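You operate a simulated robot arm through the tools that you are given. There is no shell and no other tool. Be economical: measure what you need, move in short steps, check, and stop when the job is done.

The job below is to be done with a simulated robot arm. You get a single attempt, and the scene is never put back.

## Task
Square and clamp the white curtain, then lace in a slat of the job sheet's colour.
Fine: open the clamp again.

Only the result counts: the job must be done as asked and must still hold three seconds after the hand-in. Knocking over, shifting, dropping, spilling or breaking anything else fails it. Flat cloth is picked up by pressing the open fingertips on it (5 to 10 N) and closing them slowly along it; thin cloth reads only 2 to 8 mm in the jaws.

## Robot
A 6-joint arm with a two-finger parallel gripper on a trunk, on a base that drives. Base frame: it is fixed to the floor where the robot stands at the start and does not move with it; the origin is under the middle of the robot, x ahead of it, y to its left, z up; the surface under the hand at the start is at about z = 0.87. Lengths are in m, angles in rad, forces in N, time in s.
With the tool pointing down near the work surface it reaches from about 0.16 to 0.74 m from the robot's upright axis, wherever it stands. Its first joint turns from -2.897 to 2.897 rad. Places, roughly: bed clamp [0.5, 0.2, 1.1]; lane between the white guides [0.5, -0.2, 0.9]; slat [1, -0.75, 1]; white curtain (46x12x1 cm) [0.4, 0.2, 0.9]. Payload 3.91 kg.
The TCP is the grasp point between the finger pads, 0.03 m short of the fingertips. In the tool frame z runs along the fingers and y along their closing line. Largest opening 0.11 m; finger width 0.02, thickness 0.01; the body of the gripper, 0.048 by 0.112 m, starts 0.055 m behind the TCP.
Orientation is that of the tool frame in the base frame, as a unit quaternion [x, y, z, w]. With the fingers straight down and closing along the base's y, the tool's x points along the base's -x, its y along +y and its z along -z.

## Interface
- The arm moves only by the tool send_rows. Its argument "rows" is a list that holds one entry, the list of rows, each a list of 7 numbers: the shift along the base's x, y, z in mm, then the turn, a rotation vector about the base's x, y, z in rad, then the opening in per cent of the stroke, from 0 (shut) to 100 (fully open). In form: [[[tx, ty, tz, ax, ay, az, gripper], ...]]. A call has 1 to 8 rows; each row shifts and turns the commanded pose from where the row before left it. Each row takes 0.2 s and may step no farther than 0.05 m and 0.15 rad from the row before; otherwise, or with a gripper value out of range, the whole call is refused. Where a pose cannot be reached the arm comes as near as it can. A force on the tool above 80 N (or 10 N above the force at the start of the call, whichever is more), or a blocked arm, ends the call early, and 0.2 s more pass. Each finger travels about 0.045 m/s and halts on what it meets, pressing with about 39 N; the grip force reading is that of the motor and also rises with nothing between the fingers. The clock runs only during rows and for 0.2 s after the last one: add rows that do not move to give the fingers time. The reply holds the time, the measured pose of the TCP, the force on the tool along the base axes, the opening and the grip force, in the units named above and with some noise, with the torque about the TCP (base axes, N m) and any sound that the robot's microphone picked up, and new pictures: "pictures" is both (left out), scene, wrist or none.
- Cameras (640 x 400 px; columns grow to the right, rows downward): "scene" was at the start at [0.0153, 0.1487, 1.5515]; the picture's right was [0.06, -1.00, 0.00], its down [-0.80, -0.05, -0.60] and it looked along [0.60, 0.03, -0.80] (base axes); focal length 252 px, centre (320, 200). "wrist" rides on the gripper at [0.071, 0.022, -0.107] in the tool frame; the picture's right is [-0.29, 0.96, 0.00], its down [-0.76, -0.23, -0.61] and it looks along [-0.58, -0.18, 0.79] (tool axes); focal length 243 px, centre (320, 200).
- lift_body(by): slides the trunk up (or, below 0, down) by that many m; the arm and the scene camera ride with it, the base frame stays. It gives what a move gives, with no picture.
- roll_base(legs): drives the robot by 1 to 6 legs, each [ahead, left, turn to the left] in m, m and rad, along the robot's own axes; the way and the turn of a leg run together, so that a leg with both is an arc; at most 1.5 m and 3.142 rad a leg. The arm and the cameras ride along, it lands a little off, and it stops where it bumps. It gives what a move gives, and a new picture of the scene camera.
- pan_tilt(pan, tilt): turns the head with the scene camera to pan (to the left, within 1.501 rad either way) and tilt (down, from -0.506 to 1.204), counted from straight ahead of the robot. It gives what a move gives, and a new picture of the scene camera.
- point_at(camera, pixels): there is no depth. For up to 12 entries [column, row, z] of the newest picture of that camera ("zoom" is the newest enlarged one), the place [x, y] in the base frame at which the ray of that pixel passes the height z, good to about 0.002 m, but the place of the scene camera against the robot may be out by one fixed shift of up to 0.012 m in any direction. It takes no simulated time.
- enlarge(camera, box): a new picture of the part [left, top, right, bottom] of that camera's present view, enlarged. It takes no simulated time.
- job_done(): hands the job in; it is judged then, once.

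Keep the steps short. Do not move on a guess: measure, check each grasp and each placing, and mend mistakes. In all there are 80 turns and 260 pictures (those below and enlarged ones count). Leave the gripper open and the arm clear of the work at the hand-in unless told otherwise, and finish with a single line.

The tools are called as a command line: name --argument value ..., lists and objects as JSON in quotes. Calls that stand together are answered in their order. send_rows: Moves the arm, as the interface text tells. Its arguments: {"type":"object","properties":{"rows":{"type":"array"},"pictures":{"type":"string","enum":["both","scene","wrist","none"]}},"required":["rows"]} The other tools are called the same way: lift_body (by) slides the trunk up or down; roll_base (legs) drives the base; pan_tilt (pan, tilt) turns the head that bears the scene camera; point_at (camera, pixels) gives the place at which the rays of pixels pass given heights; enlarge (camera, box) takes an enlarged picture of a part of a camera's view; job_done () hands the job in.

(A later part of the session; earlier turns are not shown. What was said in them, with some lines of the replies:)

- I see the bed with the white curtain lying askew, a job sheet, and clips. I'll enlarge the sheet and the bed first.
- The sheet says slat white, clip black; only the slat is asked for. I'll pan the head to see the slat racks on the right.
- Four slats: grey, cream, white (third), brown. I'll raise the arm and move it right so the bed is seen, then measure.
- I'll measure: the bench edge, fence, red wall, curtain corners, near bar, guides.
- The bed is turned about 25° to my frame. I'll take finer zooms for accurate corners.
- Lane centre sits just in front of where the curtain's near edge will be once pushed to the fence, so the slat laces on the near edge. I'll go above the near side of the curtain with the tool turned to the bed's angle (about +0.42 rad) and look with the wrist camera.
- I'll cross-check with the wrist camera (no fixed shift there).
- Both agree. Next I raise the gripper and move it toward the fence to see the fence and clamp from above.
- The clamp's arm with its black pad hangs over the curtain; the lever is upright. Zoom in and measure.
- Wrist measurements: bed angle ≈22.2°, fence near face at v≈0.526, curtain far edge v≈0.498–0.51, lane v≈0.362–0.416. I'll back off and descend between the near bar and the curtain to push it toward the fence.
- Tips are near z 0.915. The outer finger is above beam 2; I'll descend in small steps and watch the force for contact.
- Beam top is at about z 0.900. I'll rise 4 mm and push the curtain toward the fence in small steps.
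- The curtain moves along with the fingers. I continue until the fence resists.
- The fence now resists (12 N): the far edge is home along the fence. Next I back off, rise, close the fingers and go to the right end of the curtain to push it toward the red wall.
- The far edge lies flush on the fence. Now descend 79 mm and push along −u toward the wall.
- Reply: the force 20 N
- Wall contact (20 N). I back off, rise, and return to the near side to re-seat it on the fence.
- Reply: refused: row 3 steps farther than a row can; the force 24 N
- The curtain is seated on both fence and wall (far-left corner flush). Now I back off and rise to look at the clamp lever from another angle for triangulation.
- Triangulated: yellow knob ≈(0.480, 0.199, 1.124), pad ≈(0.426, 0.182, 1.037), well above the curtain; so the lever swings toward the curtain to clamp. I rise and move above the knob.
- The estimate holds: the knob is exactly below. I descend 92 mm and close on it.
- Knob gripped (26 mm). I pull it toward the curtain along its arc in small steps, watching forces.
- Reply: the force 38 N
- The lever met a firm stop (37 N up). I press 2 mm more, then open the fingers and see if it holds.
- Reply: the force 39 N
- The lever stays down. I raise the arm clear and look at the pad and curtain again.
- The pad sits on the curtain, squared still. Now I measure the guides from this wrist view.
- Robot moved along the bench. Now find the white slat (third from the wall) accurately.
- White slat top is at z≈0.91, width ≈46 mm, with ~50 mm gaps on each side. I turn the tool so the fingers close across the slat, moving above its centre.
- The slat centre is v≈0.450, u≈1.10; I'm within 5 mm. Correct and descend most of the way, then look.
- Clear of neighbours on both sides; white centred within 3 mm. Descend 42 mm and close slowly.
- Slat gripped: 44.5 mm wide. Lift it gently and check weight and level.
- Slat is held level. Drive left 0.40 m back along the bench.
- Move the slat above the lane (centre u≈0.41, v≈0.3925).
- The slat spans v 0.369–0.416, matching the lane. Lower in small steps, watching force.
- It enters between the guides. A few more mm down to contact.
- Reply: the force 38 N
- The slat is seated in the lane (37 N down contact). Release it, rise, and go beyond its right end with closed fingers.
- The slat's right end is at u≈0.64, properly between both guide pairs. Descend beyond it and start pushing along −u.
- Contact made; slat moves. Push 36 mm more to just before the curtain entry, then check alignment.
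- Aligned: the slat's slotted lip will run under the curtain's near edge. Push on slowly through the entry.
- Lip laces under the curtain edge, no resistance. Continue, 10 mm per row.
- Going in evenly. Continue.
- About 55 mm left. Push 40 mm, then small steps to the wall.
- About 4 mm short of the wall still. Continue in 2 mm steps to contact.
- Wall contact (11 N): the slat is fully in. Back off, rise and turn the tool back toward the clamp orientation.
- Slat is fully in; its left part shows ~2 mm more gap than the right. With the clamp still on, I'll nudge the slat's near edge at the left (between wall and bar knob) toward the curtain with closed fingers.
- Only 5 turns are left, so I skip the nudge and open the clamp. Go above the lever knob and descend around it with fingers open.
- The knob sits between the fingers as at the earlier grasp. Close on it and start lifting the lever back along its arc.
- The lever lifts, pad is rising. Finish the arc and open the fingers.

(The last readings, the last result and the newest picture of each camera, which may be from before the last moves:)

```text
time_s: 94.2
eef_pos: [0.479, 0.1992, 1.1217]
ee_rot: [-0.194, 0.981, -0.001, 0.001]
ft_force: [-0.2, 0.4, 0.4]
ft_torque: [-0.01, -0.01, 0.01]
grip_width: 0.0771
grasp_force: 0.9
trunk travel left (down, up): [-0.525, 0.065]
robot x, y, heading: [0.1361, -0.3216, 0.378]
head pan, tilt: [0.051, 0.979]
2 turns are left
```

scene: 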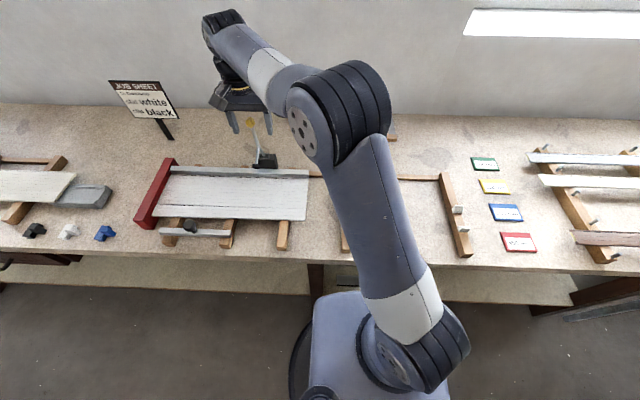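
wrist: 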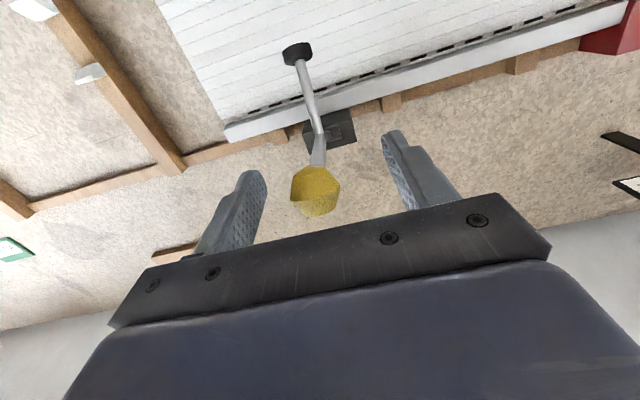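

The clamp is open, with its lever upright and the pad up. I rise straight off the knob and draw back clear of the work.

send_rows --rows '[[[0, 0, 45, 0, 0, 0, 80], [0, 0, 45, 0, 0, 0, 100], [0, 0, 40, 0, 0, 0, 100], [-15, -40, 0, 0, 0, 0, 100], [-15, -40, 0, 0, 0, 0, 100], [-15, -40, 0, 0, 0, 0, 100], [-15, -40, 0, 0, 0, 0, 100], [0, 0, 0, 0, 0, 0, 100]]]' --pictures "both"

```text
time_s: 96.0
eef_pos: [0.4161, 0.0404, 1.2508]
ee_rot: [-0.193, 0.981, 0.0, 0.001]
ft_force: [-0.4, -0.3, 0.0]
ft_torque: [0.04, -0.03, 0.05]
grip_width: 0.1099
grasp_force: 0.1
trunk travel left (down, up): [-0.525, 0.065]
robot x, y, heading: [0.1305, -0.3229, 0.38]
head pan, tilt: [0.051, 0.979]
1 turns are left
```

scene: 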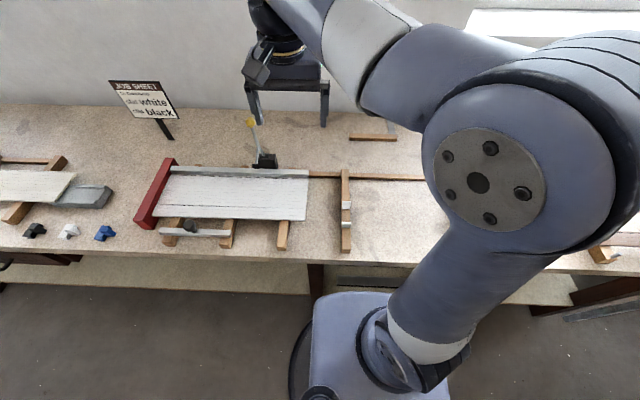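
wrist: 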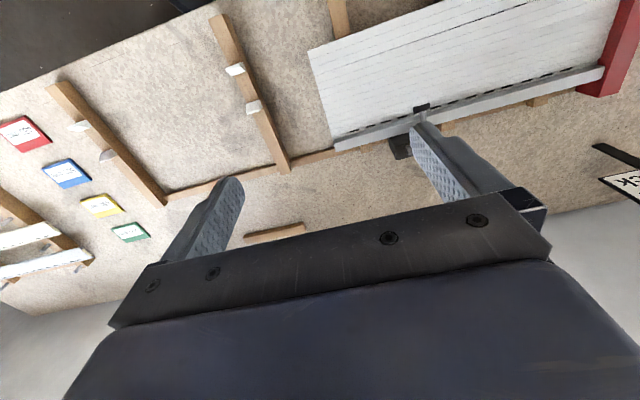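

The curtain is square, the white slat is laced, the clamp is open and the arm is clear, so I hand in.

job_done

```text
The job is handed in.
```

The white curtain was squared and clamped, the white slat is laced in fully to the red wall, and the clamp is open again; the slat's left part sits about 2 mm (by eye) further off the curtain than its right, which I ran out of turns to nudge closed.
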